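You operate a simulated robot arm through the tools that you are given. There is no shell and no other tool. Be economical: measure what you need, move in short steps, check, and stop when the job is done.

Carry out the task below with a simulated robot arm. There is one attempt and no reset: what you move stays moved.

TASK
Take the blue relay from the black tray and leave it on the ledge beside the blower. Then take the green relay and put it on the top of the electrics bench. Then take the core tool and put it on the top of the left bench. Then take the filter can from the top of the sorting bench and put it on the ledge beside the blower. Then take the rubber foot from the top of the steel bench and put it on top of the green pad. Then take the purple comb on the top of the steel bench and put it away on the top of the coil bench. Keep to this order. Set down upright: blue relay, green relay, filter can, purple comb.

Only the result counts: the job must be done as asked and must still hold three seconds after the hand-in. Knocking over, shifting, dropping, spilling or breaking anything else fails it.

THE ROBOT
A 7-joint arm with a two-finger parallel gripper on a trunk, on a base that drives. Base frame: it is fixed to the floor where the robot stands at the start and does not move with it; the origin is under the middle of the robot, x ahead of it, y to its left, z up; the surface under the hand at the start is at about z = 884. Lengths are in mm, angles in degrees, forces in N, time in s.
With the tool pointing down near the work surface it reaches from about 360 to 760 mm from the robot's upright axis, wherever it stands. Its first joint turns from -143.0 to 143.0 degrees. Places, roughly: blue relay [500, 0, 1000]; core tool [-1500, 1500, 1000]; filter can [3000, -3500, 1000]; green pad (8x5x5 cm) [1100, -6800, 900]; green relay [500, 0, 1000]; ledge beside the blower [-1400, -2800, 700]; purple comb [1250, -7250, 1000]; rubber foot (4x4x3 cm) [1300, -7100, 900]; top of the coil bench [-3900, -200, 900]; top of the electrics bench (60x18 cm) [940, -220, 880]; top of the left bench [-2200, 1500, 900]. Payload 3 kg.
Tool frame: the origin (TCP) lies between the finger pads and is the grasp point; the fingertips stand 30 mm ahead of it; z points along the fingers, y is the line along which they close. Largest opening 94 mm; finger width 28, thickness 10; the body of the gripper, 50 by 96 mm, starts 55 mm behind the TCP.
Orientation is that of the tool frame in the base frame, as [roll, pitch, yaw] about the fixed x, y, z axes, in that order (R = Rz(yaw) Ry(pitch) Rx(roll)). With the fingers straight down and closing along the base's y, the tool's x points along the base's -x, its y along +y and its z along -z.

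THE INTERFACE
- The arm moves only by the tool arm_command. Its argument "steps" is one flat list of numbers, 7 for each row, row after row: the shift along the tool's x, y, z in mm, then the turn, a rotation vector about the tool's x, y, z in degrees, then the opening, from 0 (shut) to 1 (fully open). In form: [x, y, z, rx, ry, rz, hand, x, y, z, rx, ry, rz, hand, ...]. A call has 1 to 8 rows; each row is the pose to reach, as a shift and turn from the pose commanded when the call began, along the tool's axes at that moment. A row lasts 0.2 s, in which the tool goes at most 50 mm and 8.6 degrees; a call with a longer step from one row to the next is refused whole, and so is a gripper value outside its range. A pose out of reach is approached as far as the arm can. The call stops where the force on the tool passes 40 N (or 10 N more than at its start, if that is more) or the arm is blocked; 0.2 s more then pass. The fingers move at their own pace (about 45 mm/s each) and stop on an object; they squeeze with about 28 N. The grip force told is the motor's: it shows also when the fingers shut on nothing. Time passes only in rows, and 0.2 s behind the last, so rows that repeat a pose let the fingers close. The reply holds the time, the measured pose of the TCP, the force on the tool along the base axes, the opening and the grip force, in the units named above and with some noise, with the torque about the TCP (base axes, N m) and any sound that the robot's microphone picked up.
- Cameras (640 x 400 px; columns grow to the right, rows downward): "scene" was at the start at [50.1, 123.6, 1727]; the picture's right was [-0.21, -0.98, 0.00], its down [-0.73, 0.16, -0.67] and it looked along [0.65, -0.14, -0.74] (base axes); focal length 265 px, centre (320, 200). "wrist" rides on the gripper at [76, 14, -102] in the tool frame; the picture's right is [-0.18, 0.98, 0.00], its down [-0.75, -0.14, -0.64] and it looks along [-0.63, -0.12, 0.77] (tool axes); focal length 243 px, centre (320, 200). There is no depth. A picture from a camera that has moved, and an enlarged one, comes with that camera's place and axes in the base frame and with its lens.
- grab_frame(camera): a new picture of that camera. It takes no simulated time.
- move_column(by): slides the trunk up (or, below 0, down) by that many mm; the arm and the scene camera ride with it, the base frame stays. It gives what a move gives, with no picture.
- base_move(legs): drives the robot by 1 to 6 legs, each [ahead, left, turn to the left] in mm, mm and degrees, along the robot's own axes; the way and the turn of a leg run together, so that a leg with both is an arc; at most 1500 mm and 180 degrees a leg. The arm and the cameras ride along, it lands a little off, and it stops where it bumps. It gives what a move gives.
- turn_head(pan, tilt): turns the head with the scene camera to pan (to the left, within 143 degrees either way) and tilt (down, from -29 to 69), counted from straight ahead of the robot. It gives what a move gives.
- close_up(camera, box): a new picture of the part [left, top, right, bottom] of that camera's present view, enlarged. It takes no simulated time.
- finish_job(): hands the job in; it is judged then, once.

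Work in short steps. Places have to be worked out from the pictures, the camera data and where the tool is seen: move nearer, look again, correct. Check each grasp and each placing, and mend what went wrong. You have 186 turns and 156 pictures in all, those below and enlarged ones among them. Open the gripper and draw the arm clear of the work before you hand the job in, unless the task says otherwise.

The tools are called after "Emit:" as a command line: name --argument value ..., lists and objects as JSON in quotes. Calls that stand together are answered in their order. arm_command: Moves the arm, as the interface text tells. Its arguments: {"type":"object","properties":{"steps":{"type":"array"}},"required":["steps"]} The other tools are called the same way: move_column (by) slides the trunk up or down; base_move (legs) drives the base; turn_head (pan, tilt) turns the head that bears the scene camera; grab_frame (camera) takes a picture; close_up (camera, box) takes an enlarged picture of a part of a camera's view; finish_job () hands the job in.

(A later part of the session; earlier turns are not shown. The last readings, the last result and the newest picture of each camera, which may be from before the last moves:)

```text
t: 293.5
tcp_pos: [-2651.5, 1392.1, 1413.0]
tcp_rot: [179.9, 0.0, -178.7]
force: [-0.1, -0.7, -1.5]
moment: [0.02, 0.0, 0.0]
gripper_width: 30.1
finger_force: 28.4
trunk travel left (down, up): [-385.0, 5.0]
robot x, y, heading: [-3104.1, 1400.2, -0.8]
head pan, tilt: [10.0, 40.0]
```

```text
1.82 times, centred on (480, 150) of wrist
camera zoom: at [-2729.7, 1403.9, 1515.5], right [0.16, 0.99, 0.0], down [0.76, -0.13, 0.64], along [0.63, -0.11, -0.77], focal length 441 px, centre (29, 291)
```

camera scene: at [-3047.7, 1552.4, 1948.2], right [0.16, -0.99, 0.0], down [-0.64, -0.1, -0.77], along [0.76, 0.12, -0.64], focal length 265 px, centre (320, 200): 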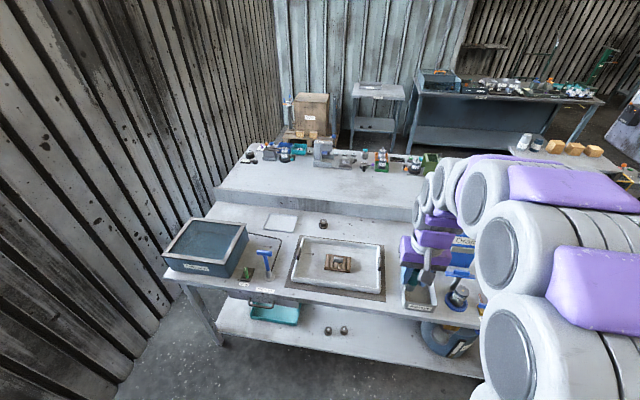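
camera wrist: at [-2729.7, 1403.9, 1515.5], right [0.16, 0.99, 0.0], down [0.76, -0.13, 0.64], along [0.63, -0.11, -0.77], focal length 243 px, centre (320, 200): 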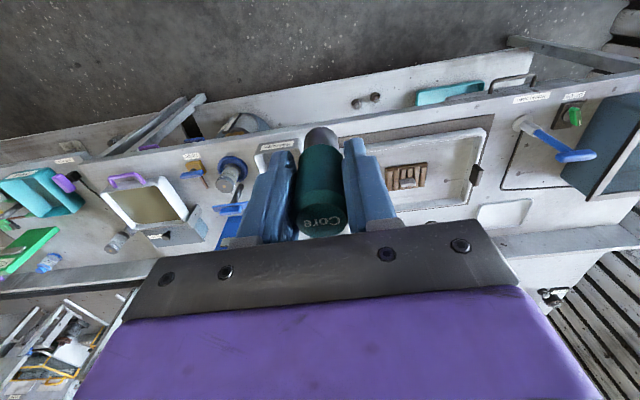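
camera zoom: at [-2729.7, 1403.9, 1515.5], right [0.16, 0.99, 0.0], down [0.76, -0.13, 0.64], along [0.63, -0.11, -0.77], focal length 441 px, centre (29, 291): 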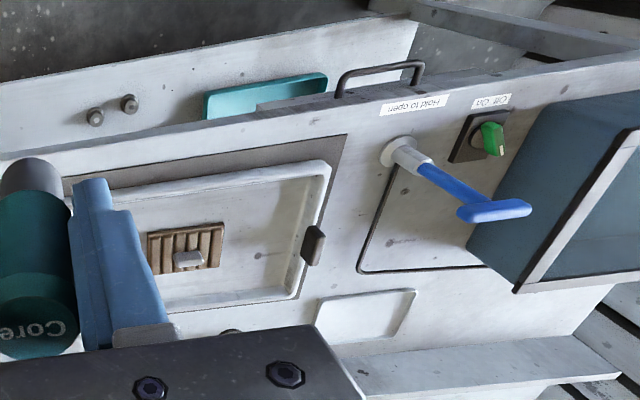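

There's free bench around (-2220, 1290), between the tray and the blue board, behind the Salvage bin. I lower the trunk to the former height and drive 230 nearer.

Emit:
base_move --legs '[[230, -60, 0]]'

Emit:
move_column --by -210

Emit:
arm_command --steps '[-40, -10, 0, 0, 0, 0, 0, -80, -20, 0, 0, 0, 0, 0, -120, -30, 0, 0, 0, 0, 0, -160, -40, 0, 0, 0, 0, 0, -200, -50, 0, 0, 0, 0, 0]'

Emit:
grab_frame --camera "wrist"

Emit:
grab_frame --camera "scene"

```text
t: 295.2
tcp_pos: [-2425.8, 1326.9, 1413.3]
tcp_rot: [180.0, -0.1, -179.1]
force: [0.2, 0.4, -1.2]
moment: [0.0, 0.01, 0.01]
gripper_width: 29.9
finger_force: 27.8
trunk travel left (down, up): [-385.0, 5.0]
robot x, y, heading: [-2883.3, 1338.4, -1.0]
head pan, tilt: [10.0, 40.0]
```

```text
t: 297.5
tcp_pos: [-2427.9, 1327.5, 1203.1]
tcp_rot: [179.9, 0.0, -179.1]
force: [-1.0, 0.2, -0.5]
moment: [-0.04, -0.03, 0.02]
gripper_width: 29.9
finger_force: 28.0
trunk travel left (down, up): [-175.0, 215.0]
robot x, y, heading: [-2884.4, 1333.9, -1.1]
head pan, tilt: [10.0, 40.0]
```

```text
t: 298.7
tcp_pos: [-2222.8, 1278.6, 1199.3]
tcp_rot: [179.9, -0.3, -179.1]
force: [0.7, 0.4, -1.3]
moment: [-0.02, 0.03, 0.04]
gripper_width: 29.8
finger_force: 28.3
trunk travel left (down, up): [-175.0, 215.0]
robot x, y, heading: [-2884.7, 1336.2, -1.0]
head pan, tilt: [10.0, 40.0]
```

```text
85 pictures are left
camera wrist: at [-2300.8, 1291.2, 1301.7], right [0.17, 0.99, 0.0], down [0.76, -0.13, 0.64], along [0.63, -0.11, -0.77], focal length 243 px, centre (320, 200)
```

wrist: 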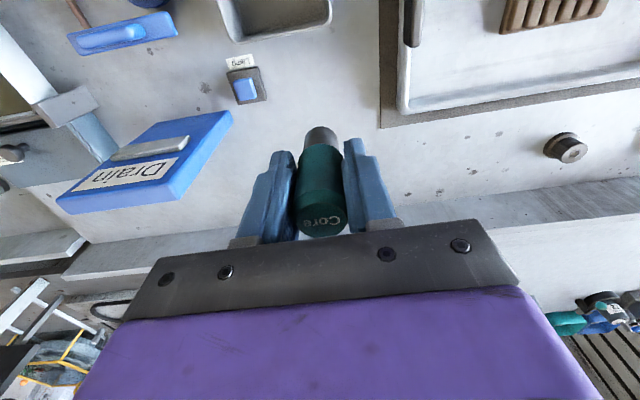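

```text
84 pictures are left
camera scene: at [-2817.3, 1488.2, 1738.0], right [0.16, -0.99, 0.0], down [-0.64, -0.1, -0.76], along [0.75, 0.12, -0.65], focal length 265 px, centre (320, 200)
```

scene: 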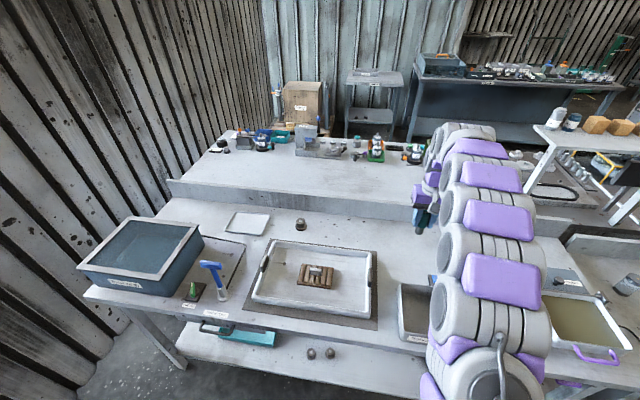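

Spot below is free. I shift 30 further and lower to z≈975.

Emit:
arm_command --steps '[-30, 8, 30, 0, 0, 0, 0, -30, 8, 75, 0, 0, 0, 0, -30, 8, 120, 0, 0, 0, 0, -30, 8, 165, 0, 0, 0, 0, -30, 8, 205, 0, 0, 0, 0, -30, 8, 224, 0, 0, 0, 0, -30, 8, 224, 0, 0, 0, 0]'

Emit:
grab_frame --camera "wrist"

```text
t: 300.3
tcp_pos: [-2197.2, 1286.5, 980.2]
tcp_rot: [179.9, 0.0, -179.1]
force: [-0.1, 0.0, -0.8]
moment: [0.01, 0.06, 0.01]
gripper_width: 30.0
finger_force: 28.3
trunk travel left (down, up): [-175.0, 215.0]
robot x, y, heading: [-2879.1, 1333.6, -0.8]
head pan, tilt: [10.0, 40.0]
```

```text
83 pictures are left
camera wrist: at [-2274.8, 1299.1, 1082.1], right [0.17, 0.99, 0.0], down [0.76, -0.13, 0.64], along [0.63, -0.11, -0.77], focal length 243 px, centre (320, 200)
```

wrist: 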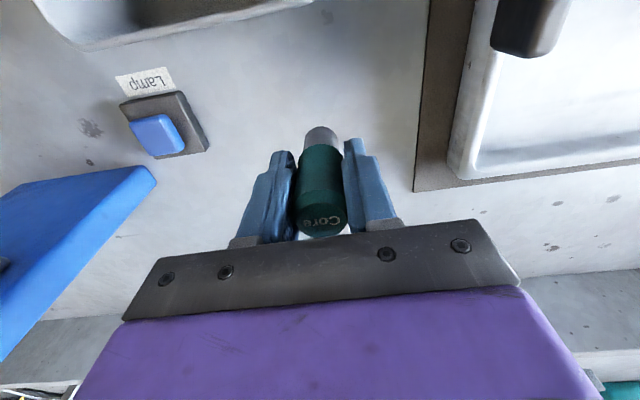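

Lower slowly to contact.

Emit:
arm_command --steps '[0, 0, 10, 0, 0, 0, 0, 0, 0, 18, 0, 0, 0, 0, 0, 0, 23, 0, 0, 0, 0, 0, 0, 27, 0, 0, 0, 0, 0, 0, 30, 0, 0, 0, 0, 0, 0, 33, 0, 0, 0, 0, 0, 0, 35, 0, 0, 0, 0, 0, 0, 37, 0, 0, 0, 0]'

```text
t: 302.1
tcp_pos: [-2196.9, 1286.6, 941.9]
tcp_rot: [-179.9, 0.1, -179.1]
force: [0.0, 0.1, -1.2]
moment: [-0.01, 0.02, -0.03]
gripper_width: 30.0
finger_force: 28.3
trunk travel left (down, up): [-175.0, 215.0]
robot x, y, heading: [-2874.8, 1337.0, -0.9]
head pan, tilt: [10.0, 40.0]
```

Emit:
arm_command --steps '[0, 0, 2, 0, 0, 0, 0, 0, 0, 4, 0, 0, 0, 0, 0, 0, 6, 0, 0, 0, 0, 0, 0, 8, 0, 0, 0, 0, 0, 0, 10, 0, 0, 0, 0, 0, 0, 12, 0, 0, 0, 0]'

Emit:
close_up --camera "wrist" --box '[220, 80, 440, 250]'

```text
t: 303.5
tcp_pos: [-2196.4, 1288.0, 929.7]
tcp_rot: [180.0, 0.0, -179.0]
force: [5.0, 0.5, 24.0]
moment: [0.23, -0.05, 0.03]
gripper_width: 29.3
finger_force: 27.9
trunk travel left (down, up): [-175.0, 215.0]
robot x, y, heading: [-2882.0, 1336.4, -0.8]
head pan, tilt: [10.0, 40.0]
```

```text
2.35 times, centred on (330, 165) of wrist
camera zoom: at [-2275.1, 1300.4, 1032.9], right [0.17, 0.99, 0.0], down [0.75, -0.13, 0.64], along [0.63, -0.11, -0.77], focal length 571 px, centre (296, 282)
```

zoom: 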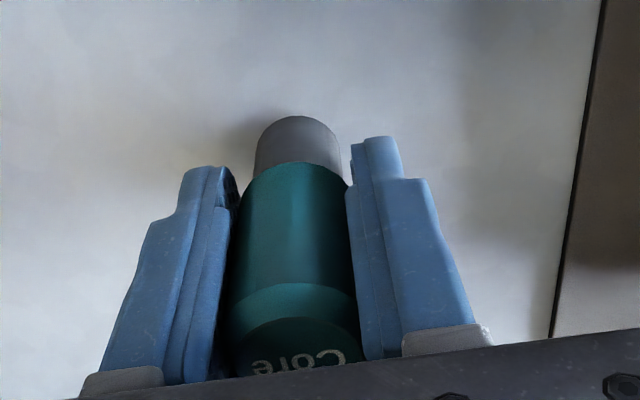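

Standing on the bench (24 N). I ease, open, and raise.

Emit:
arm_command --steps '[0, 0, -2, 0, 0, 0, 0, 0, 0, -2, 0, 0, 0, 0.3, 0, 0, -2, 0, 0, 0, 0.6, 0, 0, -2, 0, 0, 0, 0.6, 0, 0, -2, 0, 0, 0, 0.6, 0, 0, -30, 0, 0, 0, 0.6, 0, 0, -75, 0, 0, 0, 0.6, 0, 0, -120, 0, 0, 0, 0.6]'

Emit:
grab_frame --camera "wrist"

```text
t: 305.3
tcp_pos: [-2197.0, 1285.8, 1049.2]
tcp_rot: [180.0, -0.1, -179.1]
force: [-0.4, -0.2, -0.8]
moment: [0.01, 0.01, 0.01]
gripper_width: 56.3
finger_force: 0.0
trunk travel left (down, up): [-175.0, 215.0]
robot x, y, heading: [-2878.8, 1331.9, -0.9]
head pan, tilt: [10.0, 40.0]
```

```text
81 pictures are left
camera wrist: at [-2274.8, 1298.3, 1151.3], right [0.17, 0.99, 0.0], down [0.76, -0.13, 0.64], along [0.63, -0.11, -0.77], focal length 243 px, centre (320, 200)
```

wrist: 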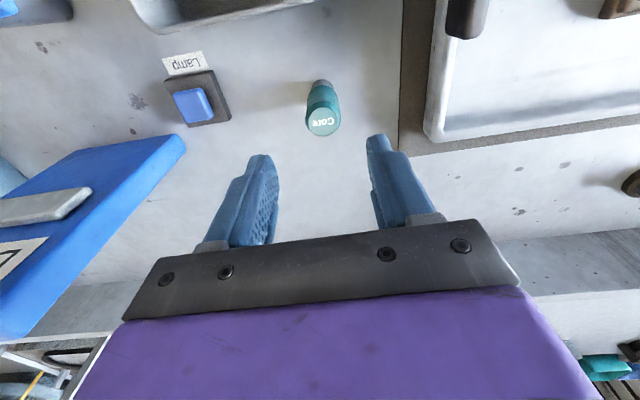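

Core tool stands on the left bench. Next the sorting bench at (3000,-3500): I raise and retract the arm, back out and drive the aisle back.

Emit:
arm_command --steps '[10, 0, -45, 0, 0, 0, 0.7, 30, 0, -90, 0, 0, 0, 0.7, 70, 0, -115, 0, 0, 0, 0.7, 110, 0, -140, 0, 0, 0, 0.7, 155, 0, -150, 0, 0, 0, 0.7, 200, 0, -150, 0, 0, 0, 0.7, 230, 20, -150, 0, 0, 0, 0.7]'

Emit:
base_move --legs '[[-230, 0, 0], [0, 0, -89], [1200, 0, 0], [1200, 0, 0], [1000, 0, 0], [0, 0, 90]]'

```text
t: 306.9
tcp_pos: [-2430.9, 1303.6, 1199.7]
tcp_rot: [-179.9, 0.0, -179.0]
force: [0.2, 1.1, 0.4]
moment: [0.0, -0.01, -0.02]
gripper_width: 66.0
finger_force: 0.1
trunk travel left (down, up): [-175.0, 215.0]
robot x, y, heading: [-2877.3, 1334.4, -0.8]
head pan, tilt: [10.0, 40.0]
```

```text
t: 332.2
tcp_pos: [-2488.5, -2011.0, 1198.9]
tcp_rot: [-180.0, 0.0, -173.3]
force: [-0.4, -0.6, 0.6]
moment: [0.01, -0.02, -0.04]
gripper_width: 65.7
finger_force: 0.1
trunk travel left (down, up): [-175.0, 215.0]
robot x, y, heading: [-2940.4, -2027.6, 4.8]
head pan, tilt: [10.0, 40.0]
```

Heading is 4.8° off; I correct while driving east to x≈-300.

Emit:
base_move --legs '[[0, 0, -4.8], [1300, 0, 0], [1300, 0, 0]]'

```text
t: 345.4
tcp_pos: [130.5, -2053.9, 1200.1]
tcp_rot: [179.9, -0.1, -178.0]
force: [0.7, -0.1, -0.9]
moment: [0.04, 0.01, -0.01]
gripper_width: 65.8
finger_force: 0.0
trunk travel left (down, up): [-175.0, 215.0]
robot x, y, heading: [-324.5, -2034.1, 0.3]
head pan, tilt: [10.0, 40.0]
```

Now sidestep to y≈-1645, ahead to x≈2280, turn to face -y, and look.

Emit:
base_move --legs '[[0, 390, 0], [1300, 0, 0], [1300, 0, 0], [0, 0, -90]]'

Emit:
turn_head --pan 10 --tilt 25

Emit:
grab_frame --camera "scene"

```text
t: 363.9
tcp_pos: [2245.9, -2121.9, 1200.7]
tcp_rot: [-180.0, 0.1, 91.7]
force: [-0.9, -0.1, 0.6]
moment: [0.05, -0.01, 0.01]
gripper_width: 66.0
finger_force: 0.2
trunk travel left (down, up): [-175.0, 215.0]
robot x, y, heading: [2267.6, -1672.8, -90.1]
head pan, tilt: [10.0, 40.0]
```

```text
t: 364.7
tcp_pos: [2244.6, -2121.6, 1200.1]
tcp_rot: [180.0, 0.2, 91.7]
force: [0.2, 0.4, 0.2]
moment: [0.03, 0.0, 0.02]
gripper_width: 66.0
finger_force: 0.0
trunk travel left (down, up): [-175.0, 215.0]
robot x, y, heading: [2272.9, -1672.4, -90.2]
head pan, tilt: [10.0, 25.0]
```

```text
80 pictures are left
camera scene: at [2426.1, -1736.1, 1761.4], right [-0.99, -0.17, 0.0], down [-0.07, 0.42, -0.91], along [0.15, -0.89, -0.42], focal length 265 px, centre (320, 200)
```

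scene: 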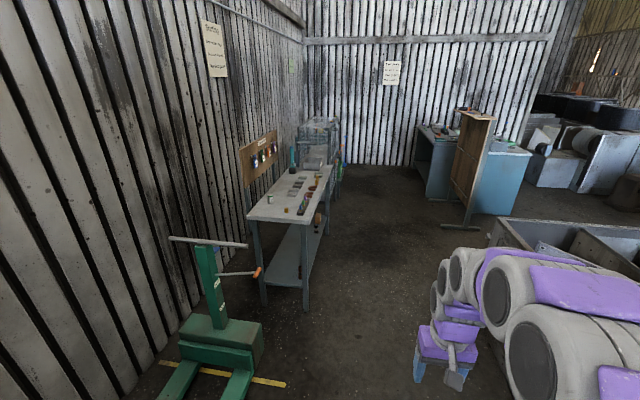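

Sorting bench front edge is at x≈2800 from y≈-3320 on. I zoom on its top.

Emit:
close_up --camera "scene" --box '[230, 110, 370, 240]'

```text
3.08 times, centred on (300, 175) of scene
camera zoom: at [2426.1, -1736.1, 1761.4], right [-0.99, -0.17, 0.0], down [-0.07, 0.42, -0.91], along [0.15, -0.89, -0.42], focal length 816 px, centre (382, 277)
```

zoom: 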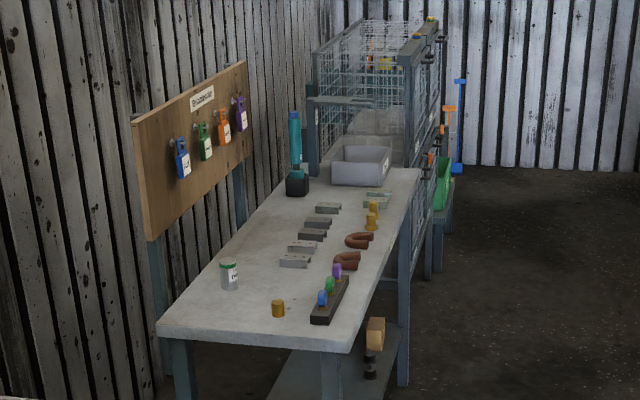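

The filter can (green top) computes to about (3090, -3444). I drive to x≈2430, y≈-3450 facing +x.

Emit:
base_move --legs '[[900, 0, 0], [880, 0, 0], [0, 0, 90], [150, 0, 0]]'

Emit:
turn_head --pan -10 --tilt 45

Emit:
grab_frame --camera "scene"

Emit:
grab_frame --camera "wrist"

```text
t: 378.4
tcp_pos: [2861.5, -3480.7, 1199.1]
tcp_rot: [180.0, -0.1, -179.7]
force: [-0.3, -0.2, -0.2]
moment: [0.03, 0.05, -0.01]
gripper_width: 65.8
finger_force: 0.2
trunk travel left (down, up): [-175.0, 215.0]
robot x, y, heading: [2411.5, -3443.7, -1.4]
head pan, tilt: [10.0, 25.0]
```

```text
t: 379.2
tcp_pos: [2860.3, -3479.1, 1200.2]
tcp_rot: [-179.9, 0.2, -179.5]
force: [0.2, 0.2, -0.4]
moment: [-0.05, 0.0, 0.02]
gripper_width: 65.8
finger_force: 0.0
trunk travel left (down, up): [-175.0, 215.0]
robot x, y, heading: [2408.3, -3444.1, -1.5]
head pan, tilt: [-10.0, 45.0]
```

```text
78 pictures are left
camera scene: at [2466.0, -3318.7, 1731.0], right [-0.2, -0.98, 0.0], down [-0.69, 0.14, -0.71], along [0.69, -0.14, -0.71], focal length 265 px, centre (320, 200)
```

scene: 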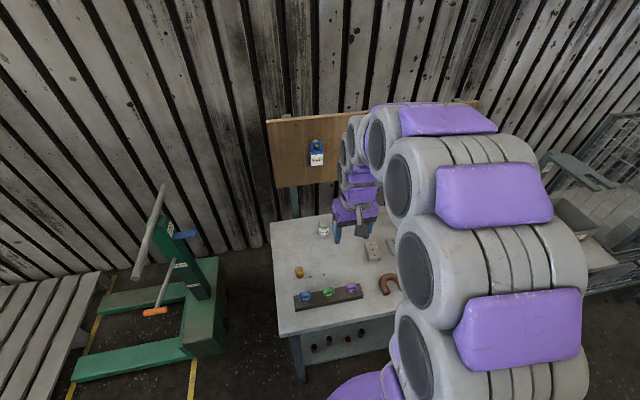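

```text
77 pictures are left
camera wrist: at [2781.9, -3466.1, 1302.4], right [0.18, 0.98, 0.0], down [0.75, -0.13, 0.64], along [0.63, -0.11, -0.77], focal length 243 px, centre (320, 200)
```

wrist: 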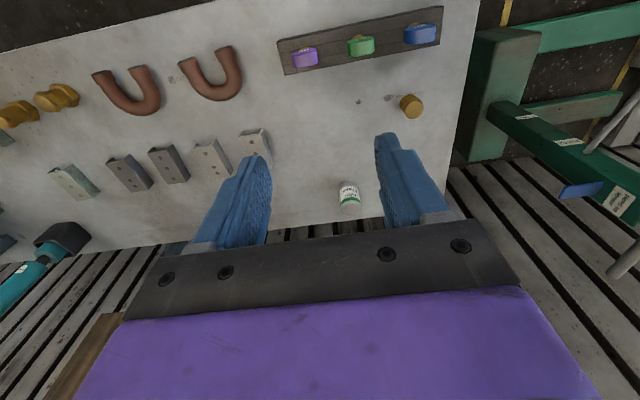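

Can near (3090, -3460), about 42 mm wide, ~65 tall, bench ~890. I extend over it and lower to z≈1060.

Emit:
arm_command --steps '[-43, 5, 0, 0, 0, 0, 0.85, -86, 9, 0, 0, 0, 0, 0.85, -129, 13, 0, 0, 0, 0, 0.85, -172, 17, 0, 0, 0, 0, 0.85, -212, 20, 10, 0, 0, 0, 0.85, -215, 20, 55, 0, 0, 0, 0.85, -215, 20, 100, 0, 0, 0, 0.85, -215, 20, 140, 0, 0, 0, 0.85]'

Emit:
grab_frame --camera "wrist"

Emit:
grab_frame --camera "scene"

```text
t: 381.0
tcp_pos: [3075.4, -3460.3, 1060.6]
tcp_rot: [179.9, 0.1, -179.6]
force: [-0.1, -0.5, -0.1]
moment: [-0.01, -0.01, 0.0]
gripper_width: 79.9
finger_force: 0.0
trunk travel left (down, up): [-175.0, 215.0]
robot x, y, heading: [2408.8, -3442.9, -1.5]
head pan, tilt: [-10.0, 45.0]
```

```text
76 pictures are left
camera wrist: at [2997.3, -3446.0, 1163.8], right [0.18, 0.98, 0.0], down [0.75, -0.13, 0.64], along [0.63, -0.11, -0.77], focal length 243 px, centre (320, 200)
```

wrist: 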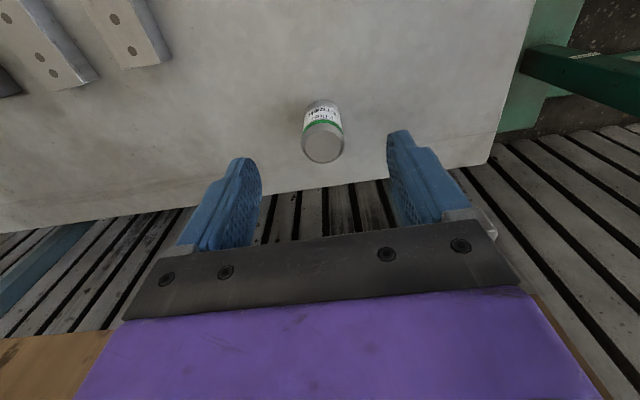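

```text
75 pictures are left
camera scene: at [2468.7, -3318.8, 1730.8], right [-0.2, -0.98, 0.0], down [-0.7, 0.14, -0.7], along [0.69, -0.14, -0.71], focal length 265 px, centre (320, 200)
```

scene: 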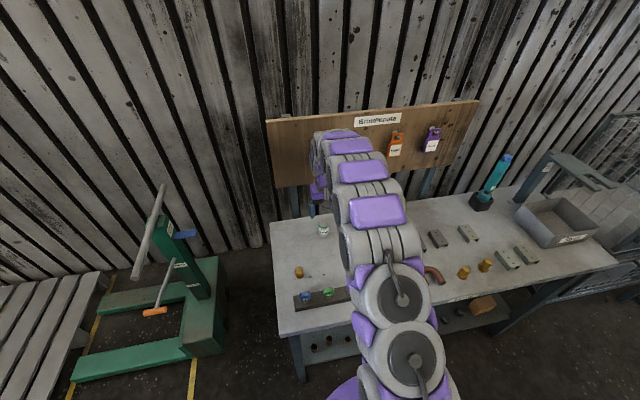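

Can top centre near (3102, -3461), z≈957. I shift 27 further and come down to z≈1000 to verify.

Emit:
arm_command --steps '[-27, -1, 20, 0, 0, 0, 0.85, -27, -1, 58, 0, 0, 0, 0.85, -27, -1, 58, 0, 0, 0, 0.85]'

Emit:
grab_frame --camera "wrist"

```text
t: 381.8
tcp_pos: [3102.9, -3458.5, 1004.7]
tcp_rot: [-179.9, 0.1, -179.5]
force: [-0.3, 0.0, -0.4]
moment: [0.02, -0.01, 0.0]
gripper_width: 80.1
finger_force: 0.1
trunk travel left (down, up): [-175.0, 215.0]
robot x, y, heading: [2410.6, -3449.2, -1.3]
head pan, tilt: [-10.0, 45.0]
```

```text
74 pictures are left
camera wrist: at [3025.2, -3444.8, 1107.2], right [0.18, 0.98, 0.0], down [0.75, -0.13, 0.64], along [0.63, -0.11, -0.77], focal length 243 px, centre (320, 200)
```

wrist: 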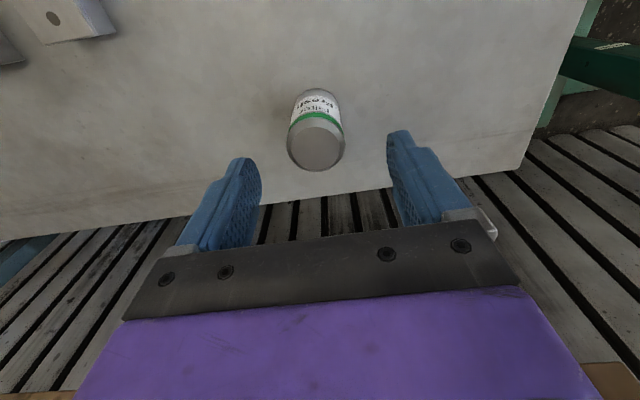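

Can computes at (3105, -3462), diameter ~41. Aligned; I descend to z≈932 and close.

Emit:
arm_command --steps '[-2, -3, 30, 0, 0, 0, 0.85, -2, -3, 55, 0, 0, 0, 0.85, -2, -3, 72, 0, 0, 0, 0.85, -2, -3, 72, 0, 0, 0, 0.4, -2, -3, 72, 0, 0, 0, 0.1, -2, -3, 72, 0, 0, 0, 0.1, -2, -3, 72, 0, 0, 0, 0.1]'

Emit:
grab_frame --camera "wrist"

```text
t: 383.4
tcp_pos: [3105.5, -3462.3, 933.7]
tcp_rot: [180.0, 0.1, -179.6]
force: [-0.3, 0.7, -0.5]
moment: [-0.01, 0.01, -0.02]
gripper_width: 41.4
finger_force: 27.9
trunk travel left (down, up): [-175.0, 215.0]
robot x, y, heading: [2409.5, -3445.1, -1.3]
head pan, tilt: [-10.0, 45.0]
```

```text
73 pictures are left
camera wrist: at [3027.4, -3448.1, 1034.9], right [0.18, 0.98, 0.0], down [0.75, -0.13, 0.64], along [0.63, -0.11, -0.77], focal length 243 px, centre (320, 200)
```

wrist: 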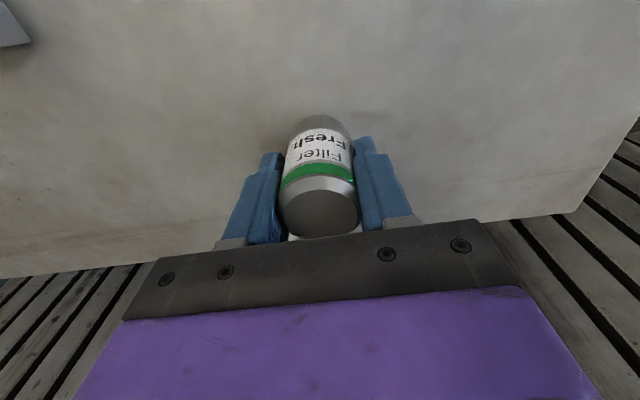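

Held ("Fresh Filter"). I lift, retract, and start back: reverse 250, left to y≈-1645.

Emit:
arm_command --steps '[0, 0, -40, 0, 0, 0, 0.1, 0, 0, -85, 0, 0, 0, 0.1, 5, 0, -130, 0, 0, 0, 0.1, 30, 0, -170, 0, 0, 0, 0.1, 60, 0, -205, 0, 0, 0, 0.1, 100, 0, -230, 0, 0, 0, 0.1, 145, 0, -240, 0, 0, 0, 0.1, 193, 0, -240, 0, 0, 0, 0.1]'

Emit:
arm_command --steps '[40, 0, 0, 0, 0, 0, 0.1]'

Emit:
base_move --legs '[[-250, 0, 1.3], [0, 900, 0], [0, 900, 0], [-1250, 0, 0], [-1210, 0, 0]]'

```text
t: 385.2
tcp_pos: [2910.4, -3464.0, 1170.3]
tcp_rot: [180.0, 0.2, -179.4]
force: [0.0, 0.3, -1.6]
moment: [0.02, 0.01, -0.01]
gripper_width: 41.2
finger_force: 27.5
trunk travel left (down, up): [-175.0, 215.0]
robot x, y, heading: [2410.4, -3442.8, -1.2]
head pan, tilt: [-10.0, 45.0]
```

```text
t: 385.6
tcp_pos: [2868.0, -3463.8, 1172.1]
tcp_rot: [-179.9, 0.2, -179.5]
force: [0.0, 0.8, -1.4]
moment: [0.05, 0.01, -0.03]
gripper_width: 41.0
finger_force: 28.6
trunk travel left (down, up): [-175.0, 215.0]
robot x, y, heading: [2411.4, -3441.2, -1.3]
head pan, tilt: [-10.0, 45.0]
```

```text
t: 407.9
tcp_pos: [110.9, -1667.4, 1171.5]
tcp_rot: [-179.9, 0.1, -178.4]
force: [-0.1, -0.3, -1.9]
moment: [0.02, 0.01, 0.04]
gripper_width: 40.9
finger_force: 27.7
trunk travel left (down, up): [-175.0, 215.0]
robot x, y, heading: [-350.2, -1655.6, -0.3]
head pan, tilt: [-10.0, 45.0]
```

Now to the blower: right 400, turn to face -y, right 1130, ahead 150.

Emit:
base_move --legs '[[0, -400, 0], [0, 0, -89.7], [0, -1130, 0], [150, 0, 0]]'

Emit:
turn_head --pan 10 --tilt 55

Emit:
grab_frame --camera "scene"

Emit:
grab_frame --camera "wrist"

```text
t: 420.6
tcp_pos: [-1500.9, -2634.6, 1171.2]
tcp_rot: [-179.9, 0.0, 90.2]
force: [0.3, -0.8, -1.2]
moment: [0.02, 0.0, -0.02]
gripper_width: 41.0
finger_force: 27.9
trunk travel left (down, up): [-175.0, 215.0]
robot x, y, heading: [-1475.5, -2172.1, -91.7]
head pan, tilt: [-10.0, 45.0]
```

```text
t: 421.4
tcp_pos: [-1500.6, -2631.6, 1172.1]
tcp_rot: [-179.9, 0.2, 90.2]
force: [1.1, -0.5, -1.7]
moment: [0.02, 0.01, 0.0]
gripper_width: 41.2
finger_force: 27.7
trunk travel left (down, up): [-175.0, 215.0]
robot x, y, heading: [-1476.8, -2174.7, -91.6]
head pan, tilt: [10.0, 55.0]
```

```text
72 pictures are left
camera scene: at [-1328.7, -2223.4, 1717.5], right [-0.99, -0.14, 0.0], down [-0.12, 0.81, -0.57], along [0.08, -0.57, -0.82], focal length 265 px, centre (320, 200)
```

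scene: 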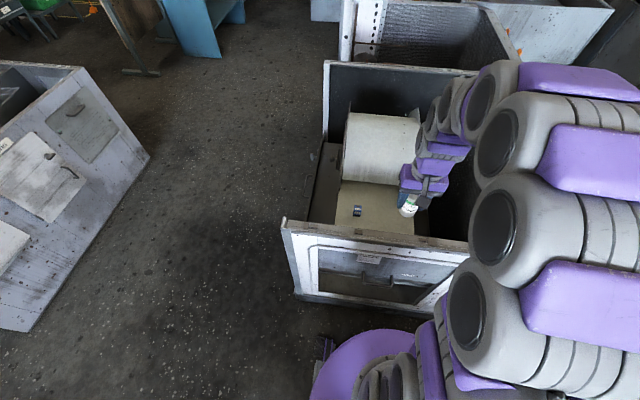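

```text
71 pictures are left
camera wrist: at [-1488.9, -2556.2, 1273.3], right [0.98, -0.18, 0.0], down [-0.14, -0.75, 0.64], along [-0.12, -0.63, -0.77], focal length 243 px, centre (320, 200)
```

wrist: 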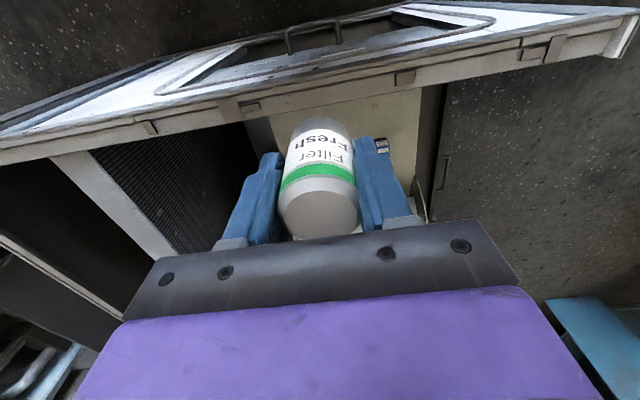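

The relay still stands there. I move 65 nearer and extend the arm over (-1530, -2850).

Emit:
base_move --legs '[[65, 0, 0]]'

Emit:
arm_command --steps '[-38, -7, 0, 0, 0, 0, 0.1, -76, -14, 0, 0, 0, 0, 0.1, -114, -21, 0, 0, 0, 0, 0.1, -150, -27, 0, 0, 0, 0, 0.1, -150, -27, 0, 0, 0, 0, 0.1]'

Emit:
grab_frame --camera "wrist"

```text
t: 422.4
tcp_pos: [-1503.9, -2699.4, 1171.1]
tcp_rot: [-180.0, 0.0, 90.2]
force: [0.2, 0.3, -1.5]
moment: [0.03, 0.0, 0.01]
gripper_width: 41.2
finger_force: 26.9
trunk travel left (down, up): [-175.0, 215.0]
robot x, y, heading: [-1481.7, -2242.0, -91.5]
head pan, tilt: [10.0, 55.0]
```

```text
t: 423.6
tcp_pos: [-1531.4, -2848.1, 1171.0]
tcp_rot: [180.0, 0.3, 90.2]
force: [0.1, 0.9, -1.7]
moment: [-0.01, -0.01, -0.01]
gripper_width: 41.0
finger_force: 28.1
trunk travel left (down, up): [-175.0, 215.0]
robot x, y, heading: [-1484.9, -2242.2, -91.6]
head pan, tilt: [10.0, 55.0]
```

```text
70 pictures are left
camera wrist: at [-1517.7, -2771.0, 1273.5], right [0.98, -0.18, 0.0], down [-0.14, -0.75, 0.65], along [-0.12, -0.64, -0.76], focal length 243 px, centre (320, 200)
```

wrist: 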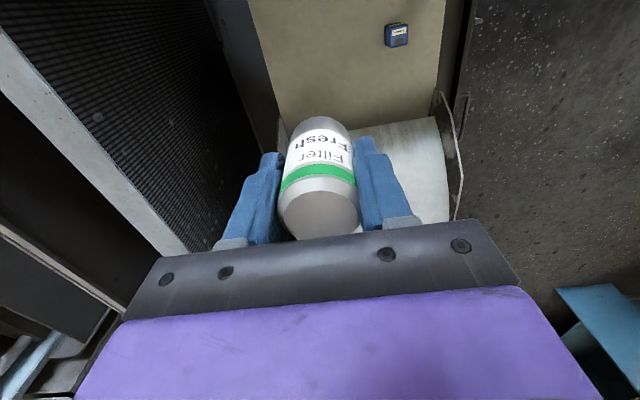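

Spot is right: ledge left edge at x≈-1638, relay to the right. I lower 355 to z≈816.

Emit:
arm_command --steps '[0, 0, 47, 0, 0, 0, 0.1, 0, 0, 94, 0, 0, 0, 0.1, 0, 0, 141, 0, 0, 0, 0.1, 0, 0, 188, 0, 0, 0, 0.1, 0, 0, 235, 0, 0, 0, 0.1, 0, 0, 282, 0, 0, 0, 0.1, 0, 0, 325, 0, 0, 0, 0.1, 0, 0, 355, 0, 0, 0, 0.1]'

Emit:
grab_frame --camera "wrist"

```text
t: 425.4
tcp_pos: [-1532.8, -2847.7, 814.9]
tcp_rot: [-180.0, 0.2, 90.1]
force: [-0.1, -0.2, -1.7]
moment: [0.03, 0.03, 0.0]
gripper_width: 41.1
finger_force: 28.4
trunk travel left (down, up): [-175.0, 215.0]
robot x, y, heading: [-1483.0, -2237.2, -91.3]
head pan, tilt: [10.0, 55.0]
```

```text
69 pictures are left
camera wrist: at [-1519.4, -2770.6, 917.4], right [0.98, -0.18, 0.0], down [-0.14, -0.75, 0.64], along [-0.12, -0.63, -0.77], focal length 243 px, centre (320, 200)
```

wrist: 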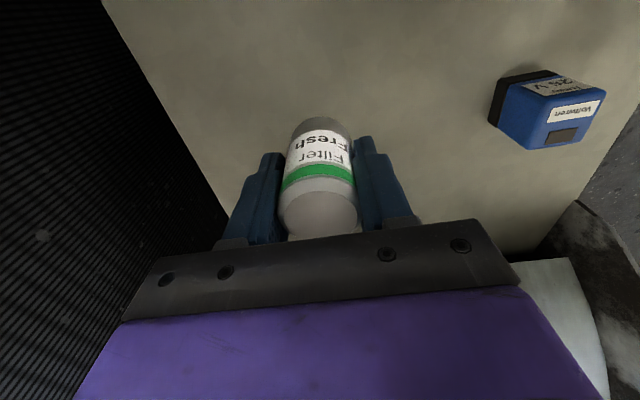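

Lower slowly from 815 to contact around 792.

Emit:
arm_command --steps '[0, 0, 8, 0, 0, 0, 0.1, 0, 0, 13, 0, 0, 0, 0.1, 0, 0, 16, 0, 0, 0, 0.1, 0, 0, 18, 0, 0, 0, 0.1, 0, 0, 20, 0, 0, 0, 0.1, 0, 0, 22, 0, 0, 0, 0.1, 0, 0, 22, 0, 0, 0, 0.1]'

```text
t: 427.0
tcp_pos: [-1531.1, -2850.1, 796.7]
tcp_rot: [180.0, 0.4, 90.2]
force: [-2.3, -0.5, 21.1]
moment: [0.19, -0.13, 0.07]
gripper_width: 41.3
finger_force: 27.8
trunk travel left (down, up): [-175.0, 215.0]
robot x, y, heading: [-1479.7, -2237.3, -91.7]
head pan, tilt: [10.0, 55.0]
```

Contact at ~796 (21 N). I ease 3 mm, open and rise.

Emit:
arm_command --steps '[0, 0, -3, 0, 0, 0, 0.1, 0, 0, -3, 0, 0, 0, 0.4, 0, 0, -3, 0, 0, 0, 0.75, 0, 0, -3, 0, 0, 0, 0.75, 0, 0, -3, 0, 0, 0, 0.75]'

Emit:
grab_frame --camera "wrist"

```text
t: 428.2
tcp_pos: [-1528.6, -2848.2, 798.6]
tcp_rot: [180.0, 0.3, 90.2]
force: [-0.9, 0.1, -0.4]
moment: [0.02, 0.03, -0.01]
gripper_width: 70.4
finger_force: 0.0
trunk travel left (down, up): [-175.0, 215.0]
robot x, y, heading: [-1478.9, -2241.8, -91.5]
head pan, tilt: [10.0, 55.0]
```

```text
68 pictures are left
camera wrist: at [-1517.2, -2772.1, 900.2], right [0.98, -0.18, 0.0], down [-0.14, -0.75, 0.64], along [-0.12, -0.63, -0.76], focal length 243 px, centre (320, 200)
```

wrist: 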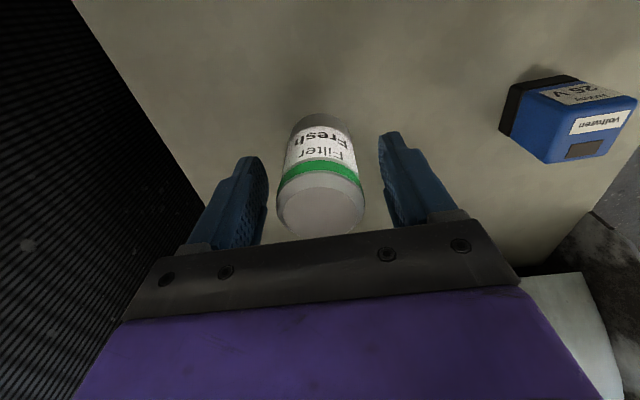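

Standing freely. Raise out of the box and check.

Emit:
arm_command --steps '[0, 0, -30, 0, 0, 0, 0.75, 0, 0, -75, 0, 0, 0, 0.75, 0, 0, -122, 0, 0, 0, 0.75, 0, 0, -170, 0, 0, 0, 0.75, 0, 0, -218, 0, 0, 0, 0.75, 0, 0, -266, 0, 0, 0, 0.75, 0, 0, -314, 0, 0, 0, 0.75, 0, 0, -362, 0, 0, 0, 0.75]'

Emit:
grab_frame --camera "wrist"

Emit:
arm_command --steps '[40, 0, -10, 0, 0, 0, 0.75, 80, 0, -20, 0, 0, 0, 0.75, 120, 0, -30, 0, 0, 0, 0.75, 160, 0, -40, 0, 0, 0, 0.75]'

Emit:
turn_head --pan 0 --tilt 15

Emit:
grab_frame --camera "scene"

```text
t: 430.0
tcp_pos: [-1529.8, -2843.3, 1161.7]
tcp_rot: [-180.0, 0.2, 90.1]
force: [0.1, -0.2, 0.4]
moment: [0.01, 0.0, 0.01]
gripper_width: 70.5
finger_force: 0.1
trunk travel left (down, up): [-175.0, 215.0]
robot x, y, heading: [-1481.5, -2240.6, -91.5]
head pan, tilt: [10.0, 55.0]
```

```text
67 pictures are left
camera wrist: at [-1517.5, -2766.9, 1264.3], right [0.98, -0.18, 0.0], down [-0.14, -0.75, 0.65], along [-0.12, -0.63, -0.76], focal length 243 px, centre (320, 200)
```

wrist: 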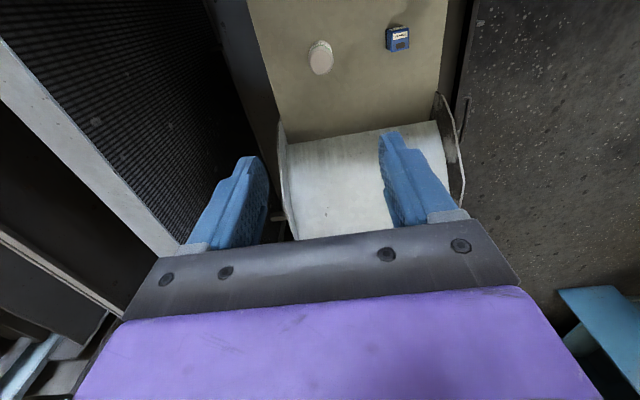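

```text
t: 431.0
tcp_pos: [-1530.8, -2685.0, 1201.4]
tcp_rot: [-180.0, 0.3, 90.2]
force: [0.0, 0.4, -0.5]
moment: [0.01, -0.01, -0.03]
gripper_width: 70.3
finger_force: 0.0
trunk travel left (down, up): [-175.0, 215.0]
robot x, y, heading: [-1481.2, -2238.2, -91.3]
head pan, tilt: [10.0, 55.0]
```

```text
t: 432.1
tcp_pos: [-1530.9, -2686.7, 1201.0]
tcp_rot: [-179.9, 0.2, 90.2]
force: [0.2, 0.8, 0.9]
moment: [0.0, 0.0, -0.02]
gripper_width: 70.4
finger_force: 0.0
trunk travel left (down, up): [-175.0, 215.0]
robot x, y, heading: [-1482.1, -2240.3, -91.7]
head pan, tilt: [0.0, 15.0]
```

```text
66 pictures are left
camera scene: at [-1343.6, -2309.9, 1777.7], right [-1.0, 0.03, 0.0], down [0.01, 0.26, -0.97], along [-0.03, -0.96, -0.26], focal length 265 px, centre (320, 200)
```

scene: 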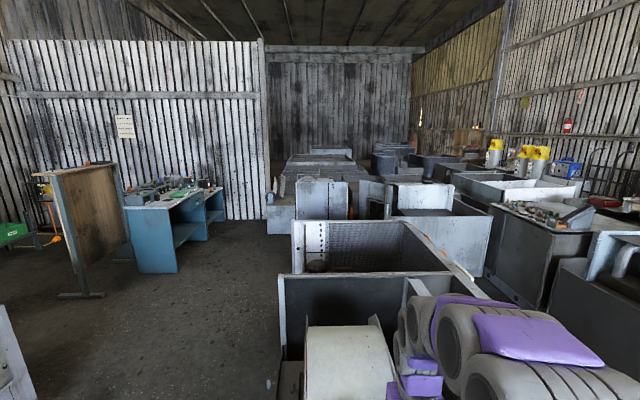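

Both stand on the ledge. Next the steel bench near (1250,-7250); I zoom toward it.

Emit:
close_up --camera "scene" --box '[0, 130, 280, 300]'

```text
2.29 times, centred on (140, 215) of scene
camera zoom: at [-1343.6, -2309.9, 1777.7], right [-1.0, 0.03, 0.0], down [0.01, 0.26, -0.97], along [-0.03, -0.96, -0.26], focal length 606 px, centre (731, 166)
```

zoom: 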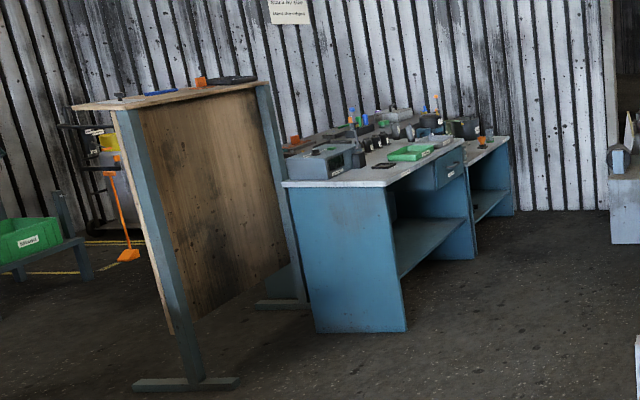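

I drive down the lane at x≈-350 to y≈-5000 and look again.

Emit:
base_move --legs '[[-100, 0, 1.5], [0, 1130, 0], [1400, 0, 0], [1300, 0, 0]]'

Emit:
turn_head --pan 40 --tilt 25

Emit:
grab_frame --camera "scene"

```text
t: 451.4
tcp_pos: [-361.3, -5290.6, 1200.4]
tcp_rot: [-180.0, 0.2, 93.1]
force: [-0.4, -0.2, -0.8]
moment: [0.0, 0.02, -0.01]
gripper_width: 70.3
finger_force: 0.0
trunk travel left (down, up): [-175.0, 215.0]
robot x, y, heading: [-337.8, -4839.1, -88.9]
head pan, tilt: [0.0, 15.0]
```

```text
t: 452.4
tcp_pos: [-362.1, -5288.5, 1201.0]
tcp_rot: [-180.0, 0.2, 93.2]
force: [-0.2, -0.1, 0.3]
moment: [0.0, 0.0, 0.0]
gripper_width: 70.4
finger_force: 0.0
trunk travel left (down, up): [-175.0, 215.0]
robot x, y, heading: [-332.3, -4842.9, -88.7]
head pan, tilt: [40.0, 25.0]
```

```text
64 pictures are left
camera scene: at [-135.1, -4880.0, 1761.6], right [-0.75, -0.66, 0.0], down [-0.28, 0.32, -0.91], along [0.6, -0.68, -0.42], focal length 265 px, centre (320, 200)
```

scene: 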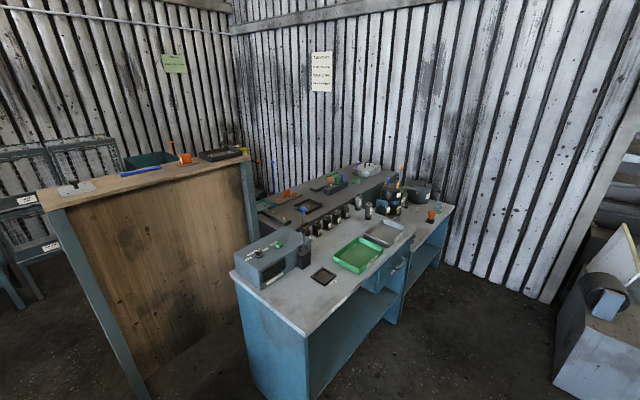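

The steel bench is the dark one behind the blue bench. I zoom in.

Emit:
close_up --camera "scene" --box '[230, 140, 460, 290]'

```text
2.67 times, centred on (345, 215) of scene
camera zoom: at [-135.1, -4880.0, 1761.6], right [-0.75, -0.66, 0.0], down [-0.28, 0.32, -0.91], along [0.6, -0.68, -0.42], focal length 708 px, centre (253, 160)
```

zoom: 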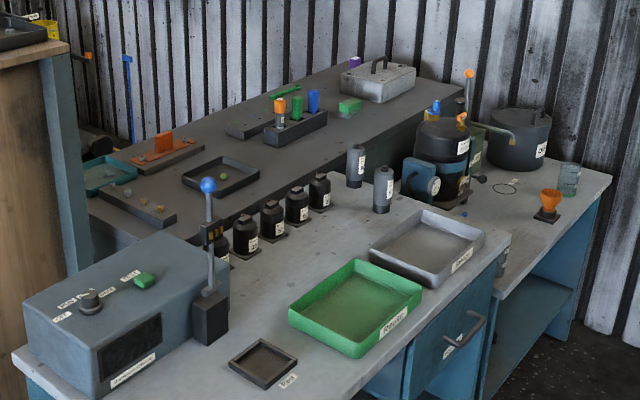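

Green pad ≈(1136,-6828), purple comb ≈(1330,-7140) near the far end. The bench is best reached from its east side (x>1411). I look left for the way around the wooden board.

Emit:
turn_head --pan 100 --tilt 30

Emit:
grab_frame --camera "scene"

```text
t: 453.7
tcp_pos: [-360.8, -5288.3, 1201.0]
tcp_rot: [-180.0, 0.2, 93.1]
force: [0.1, -0.3, 0.2]
moment: [0.01, -0.01, 0.02]
gripper_width: 70.5
finger_force: 0.2
trunk travel left (down, up): [-175.0, 215.0]
robot x, y, heading: [-336.8, -4843.0, -88.8]
head pan, tilt: [100.0, 30.0]
```

```text
62 pictures are left
camera scene: at [-107.0, -4793.1, 1753.7], right [0.19, -0.98, 0.0], down [-0.49, -0.1, -0.87], along [0.85, 0.17, -0.5], focal length 265 px, centre (320, 200)
```

scene: 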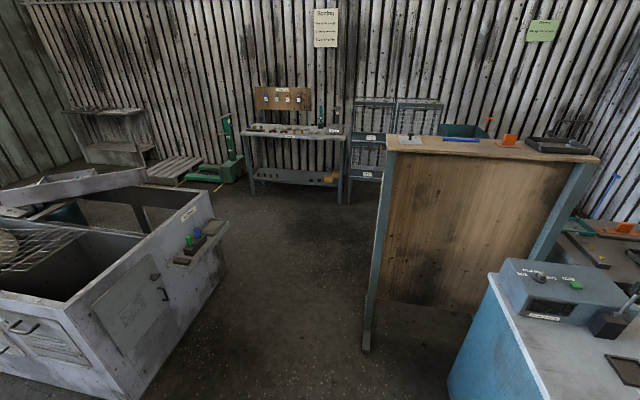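

The gap between the white unit (y≥-3670) and the board (y≤-4890) is 1.2 m. I go through at y≈-4280, then east to x≈1950 and look south.

Emit:
base_move --legs '[[-560, 0, 0], [0, 0, 88.8], [1150, 0, 0], [1150, 0, 0], [0, 0, -90]]'

Emit:
turn_head --pan -10 --tilt 25

Emit:
grab_frame --camera "scene"

```text
t: 475.5
tcp_pos: [1904.5, -4663.5, 1201.4]
tcp_rot: [-179.9, 0.2, 91.1]
force: [0.7, 0.4, 0.7]
moment: [-0.03, 0.0, -0.01]
gripper_width: 70.6
finger_force: 0.2
trunk travel left (down, up): [-175.0, 215.0]
robot x, y, heading: [1949.7, -4217.6, -90.9]
head pan, tilt: [100.0, 30.0]
```

```text
t: 477.4
tcp_pos: [1903.3, -4662.1, 1200.5]
tcp_rot: [179.9, 0.3, 91.0]
force: [-0.2, 0.6, 0.6]
moment: [-0.02, 0.0, 0.0]
gripper_width: 70.3
finger_force: 0.1
trunk travel left (down, up): [-175.0, 215.0]
robot x, y, heading: [1943.0, -4216.7, -90.6]
head pan, tilt: [-10.0, 25.0]
```

```text
61 pictures are left
camera scene: at [2069.4, -4282.3, 1761.5], right [-0.98, 0.19, 0.0], down [0.08, 0.42, -0.91], along [-0.17, -0.89, -0.42], focal length 265 px, centre (320, 200)
```

scene: 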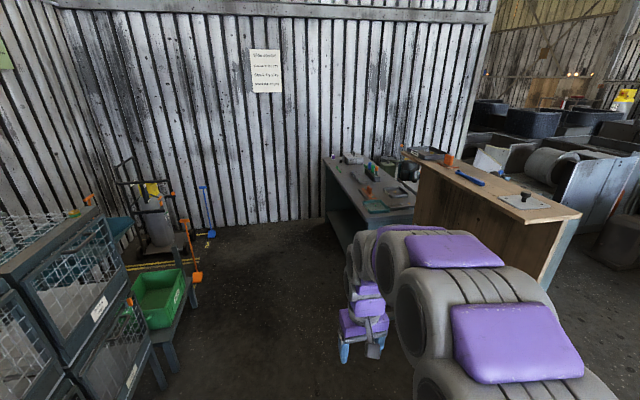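

Clear way. East edge of the steel bench at x≈1460–1500. I drive to y≈-6720, turn right to face it, sidestep left to y≈-6900 and look.

Emit:
base_move --legs '[[1250, 0, 0], [1250, 0, 0], [0, 0, -89.4], [0, 200, 0]]'

Emit:
turn_head --pan 20 --tilt 45

Emit:
grab_frame --camera "scene"

Emit:
grab_frame --camera "wrist"

```text
t: 494.6
tcp_pos: [1506.5, -6887.2, 1201.0]
tcp_rot: [179.9, 0.3, 4.1]
force: [0.0, -0.4, 0.8]
moment: [0.01, -0.01, 0.01]
gripper_width: 70.5
finger_force: 0.0
trunk travel left (down, up): [-175.0, 215.0]
robot x, y, heading: [1954.8, -6907.3, -177.6]
head pan, tilt: [-10.0, 25.0]
```

```text
t: 495.5
tcp_pos: [1507.5, -6889.9, 1201.8]
tcp_rot: [180.0, 0.4, 4.1]
force: [0.2, -0.7, -0.4]
moment: [0.01, 0.03, -0.01]
gripper_width: 70.6
finger_force: 0.0
trunk travel left (down, up): [-175.0, 215.0]
robot x, y, heading: [1952.8, -6906.5, -177.8]
head pan, tilt: [20.0, 45.0]
```

```text
60 pictures are left
camera scene: at [1910.0, -7079.1, 1731.0], right [-0.38, 0.93, 0.0], down [0.66, 0.27, -0.71], along [-0.65, -0.27, -0.71], focal length 265 px, centre (320, 200)
```

scene: 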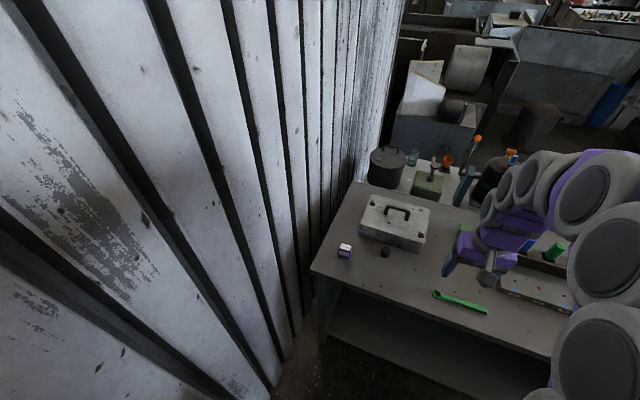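

```text
59 pictures are left
camera wrist: at [1583.4, -6899.2, 1303.6], right [-0.11, -0.99, 0.0], down [-0.76, 0.09, 0.65], along [-0.64, 0.07, -0.76], focal length 243 px, centre (320, 200)
```

wrist: 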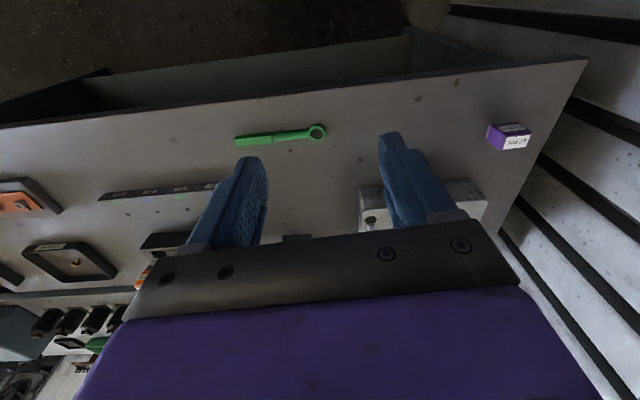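

I zoom on the purple piece, the small dark piece and the rest.

Emit:
close_up --camera "scene" --box '[310, 180, 570, 330]'

Emit:
close_up --camera "wrist" --box '[220, 80, 580, 250]'

```text
2.46 times, centred on (440, 255) of scene
camera zoom: at [1910.0, -7079.1, 1731.0], right [-0.38, 0.93, 0.0], down [0.66, 0.27, -0.71], along [-0.65, -0.27, -0.71], focal length 653 px, centre (25, 65)
```

zoom: 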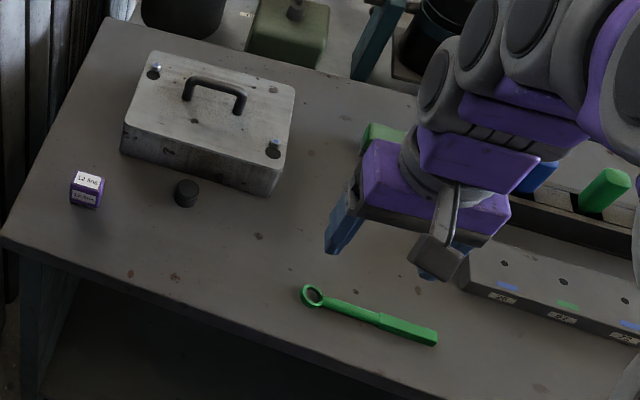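

```text
1.78 times, centred on (400, 165) of wrist
camera zoom: at [1583.4, -6899.2, 1303.6], right [-0.11, -0.99, 0.0], down [-0.76, 0.09, 0.65], along [-0.64, 0.07, -0.76], focal length 431 px, centre (178, 262)
```

zoom: 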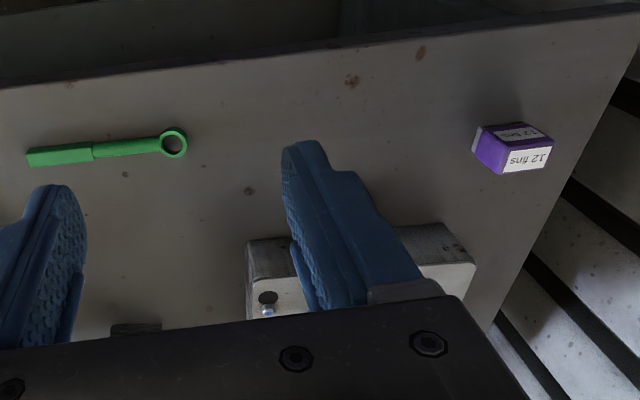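

Rubber foot ≈(1308,-7065), comb ("12 fins") ≈(1360,-7209), grey case's near face at x≈1257. I move the base 105 closer and straighten.

Emit:
base_move --legs '[[105, 0, -2.2]]'

Emit:
grab_frame --camera "scene"

```text
t: 496.7
tcp_pos: [1400.2, -6873.0, 1201.3]
tcp_rot: [-179.9, 0.2, 1.7]
force: [-0.4, 0.0, -0.1]
moment: [0.01, 0.01, 0.0]
gripper_width: 70.6
finger_force: 0.0
trunk travel left (down, up): [-175.0, 215.0]
robot x, y, heading: [1847.9, -6907.5, 179.7]
head pan, tilt: [20.0, 45.0]
```

```text
56 pictures are left
camera scene: at [1795.3, -7079.1, 1730.8], right [-0.34, 0.94, 0.0], down [0.67, 0.24, -0.7], along [-0.66, -0.24, -0.71], focal length 265 px, centre (320, 200)
```

scene: 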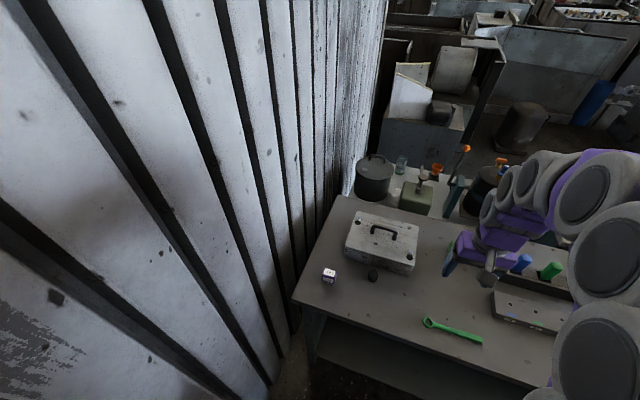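

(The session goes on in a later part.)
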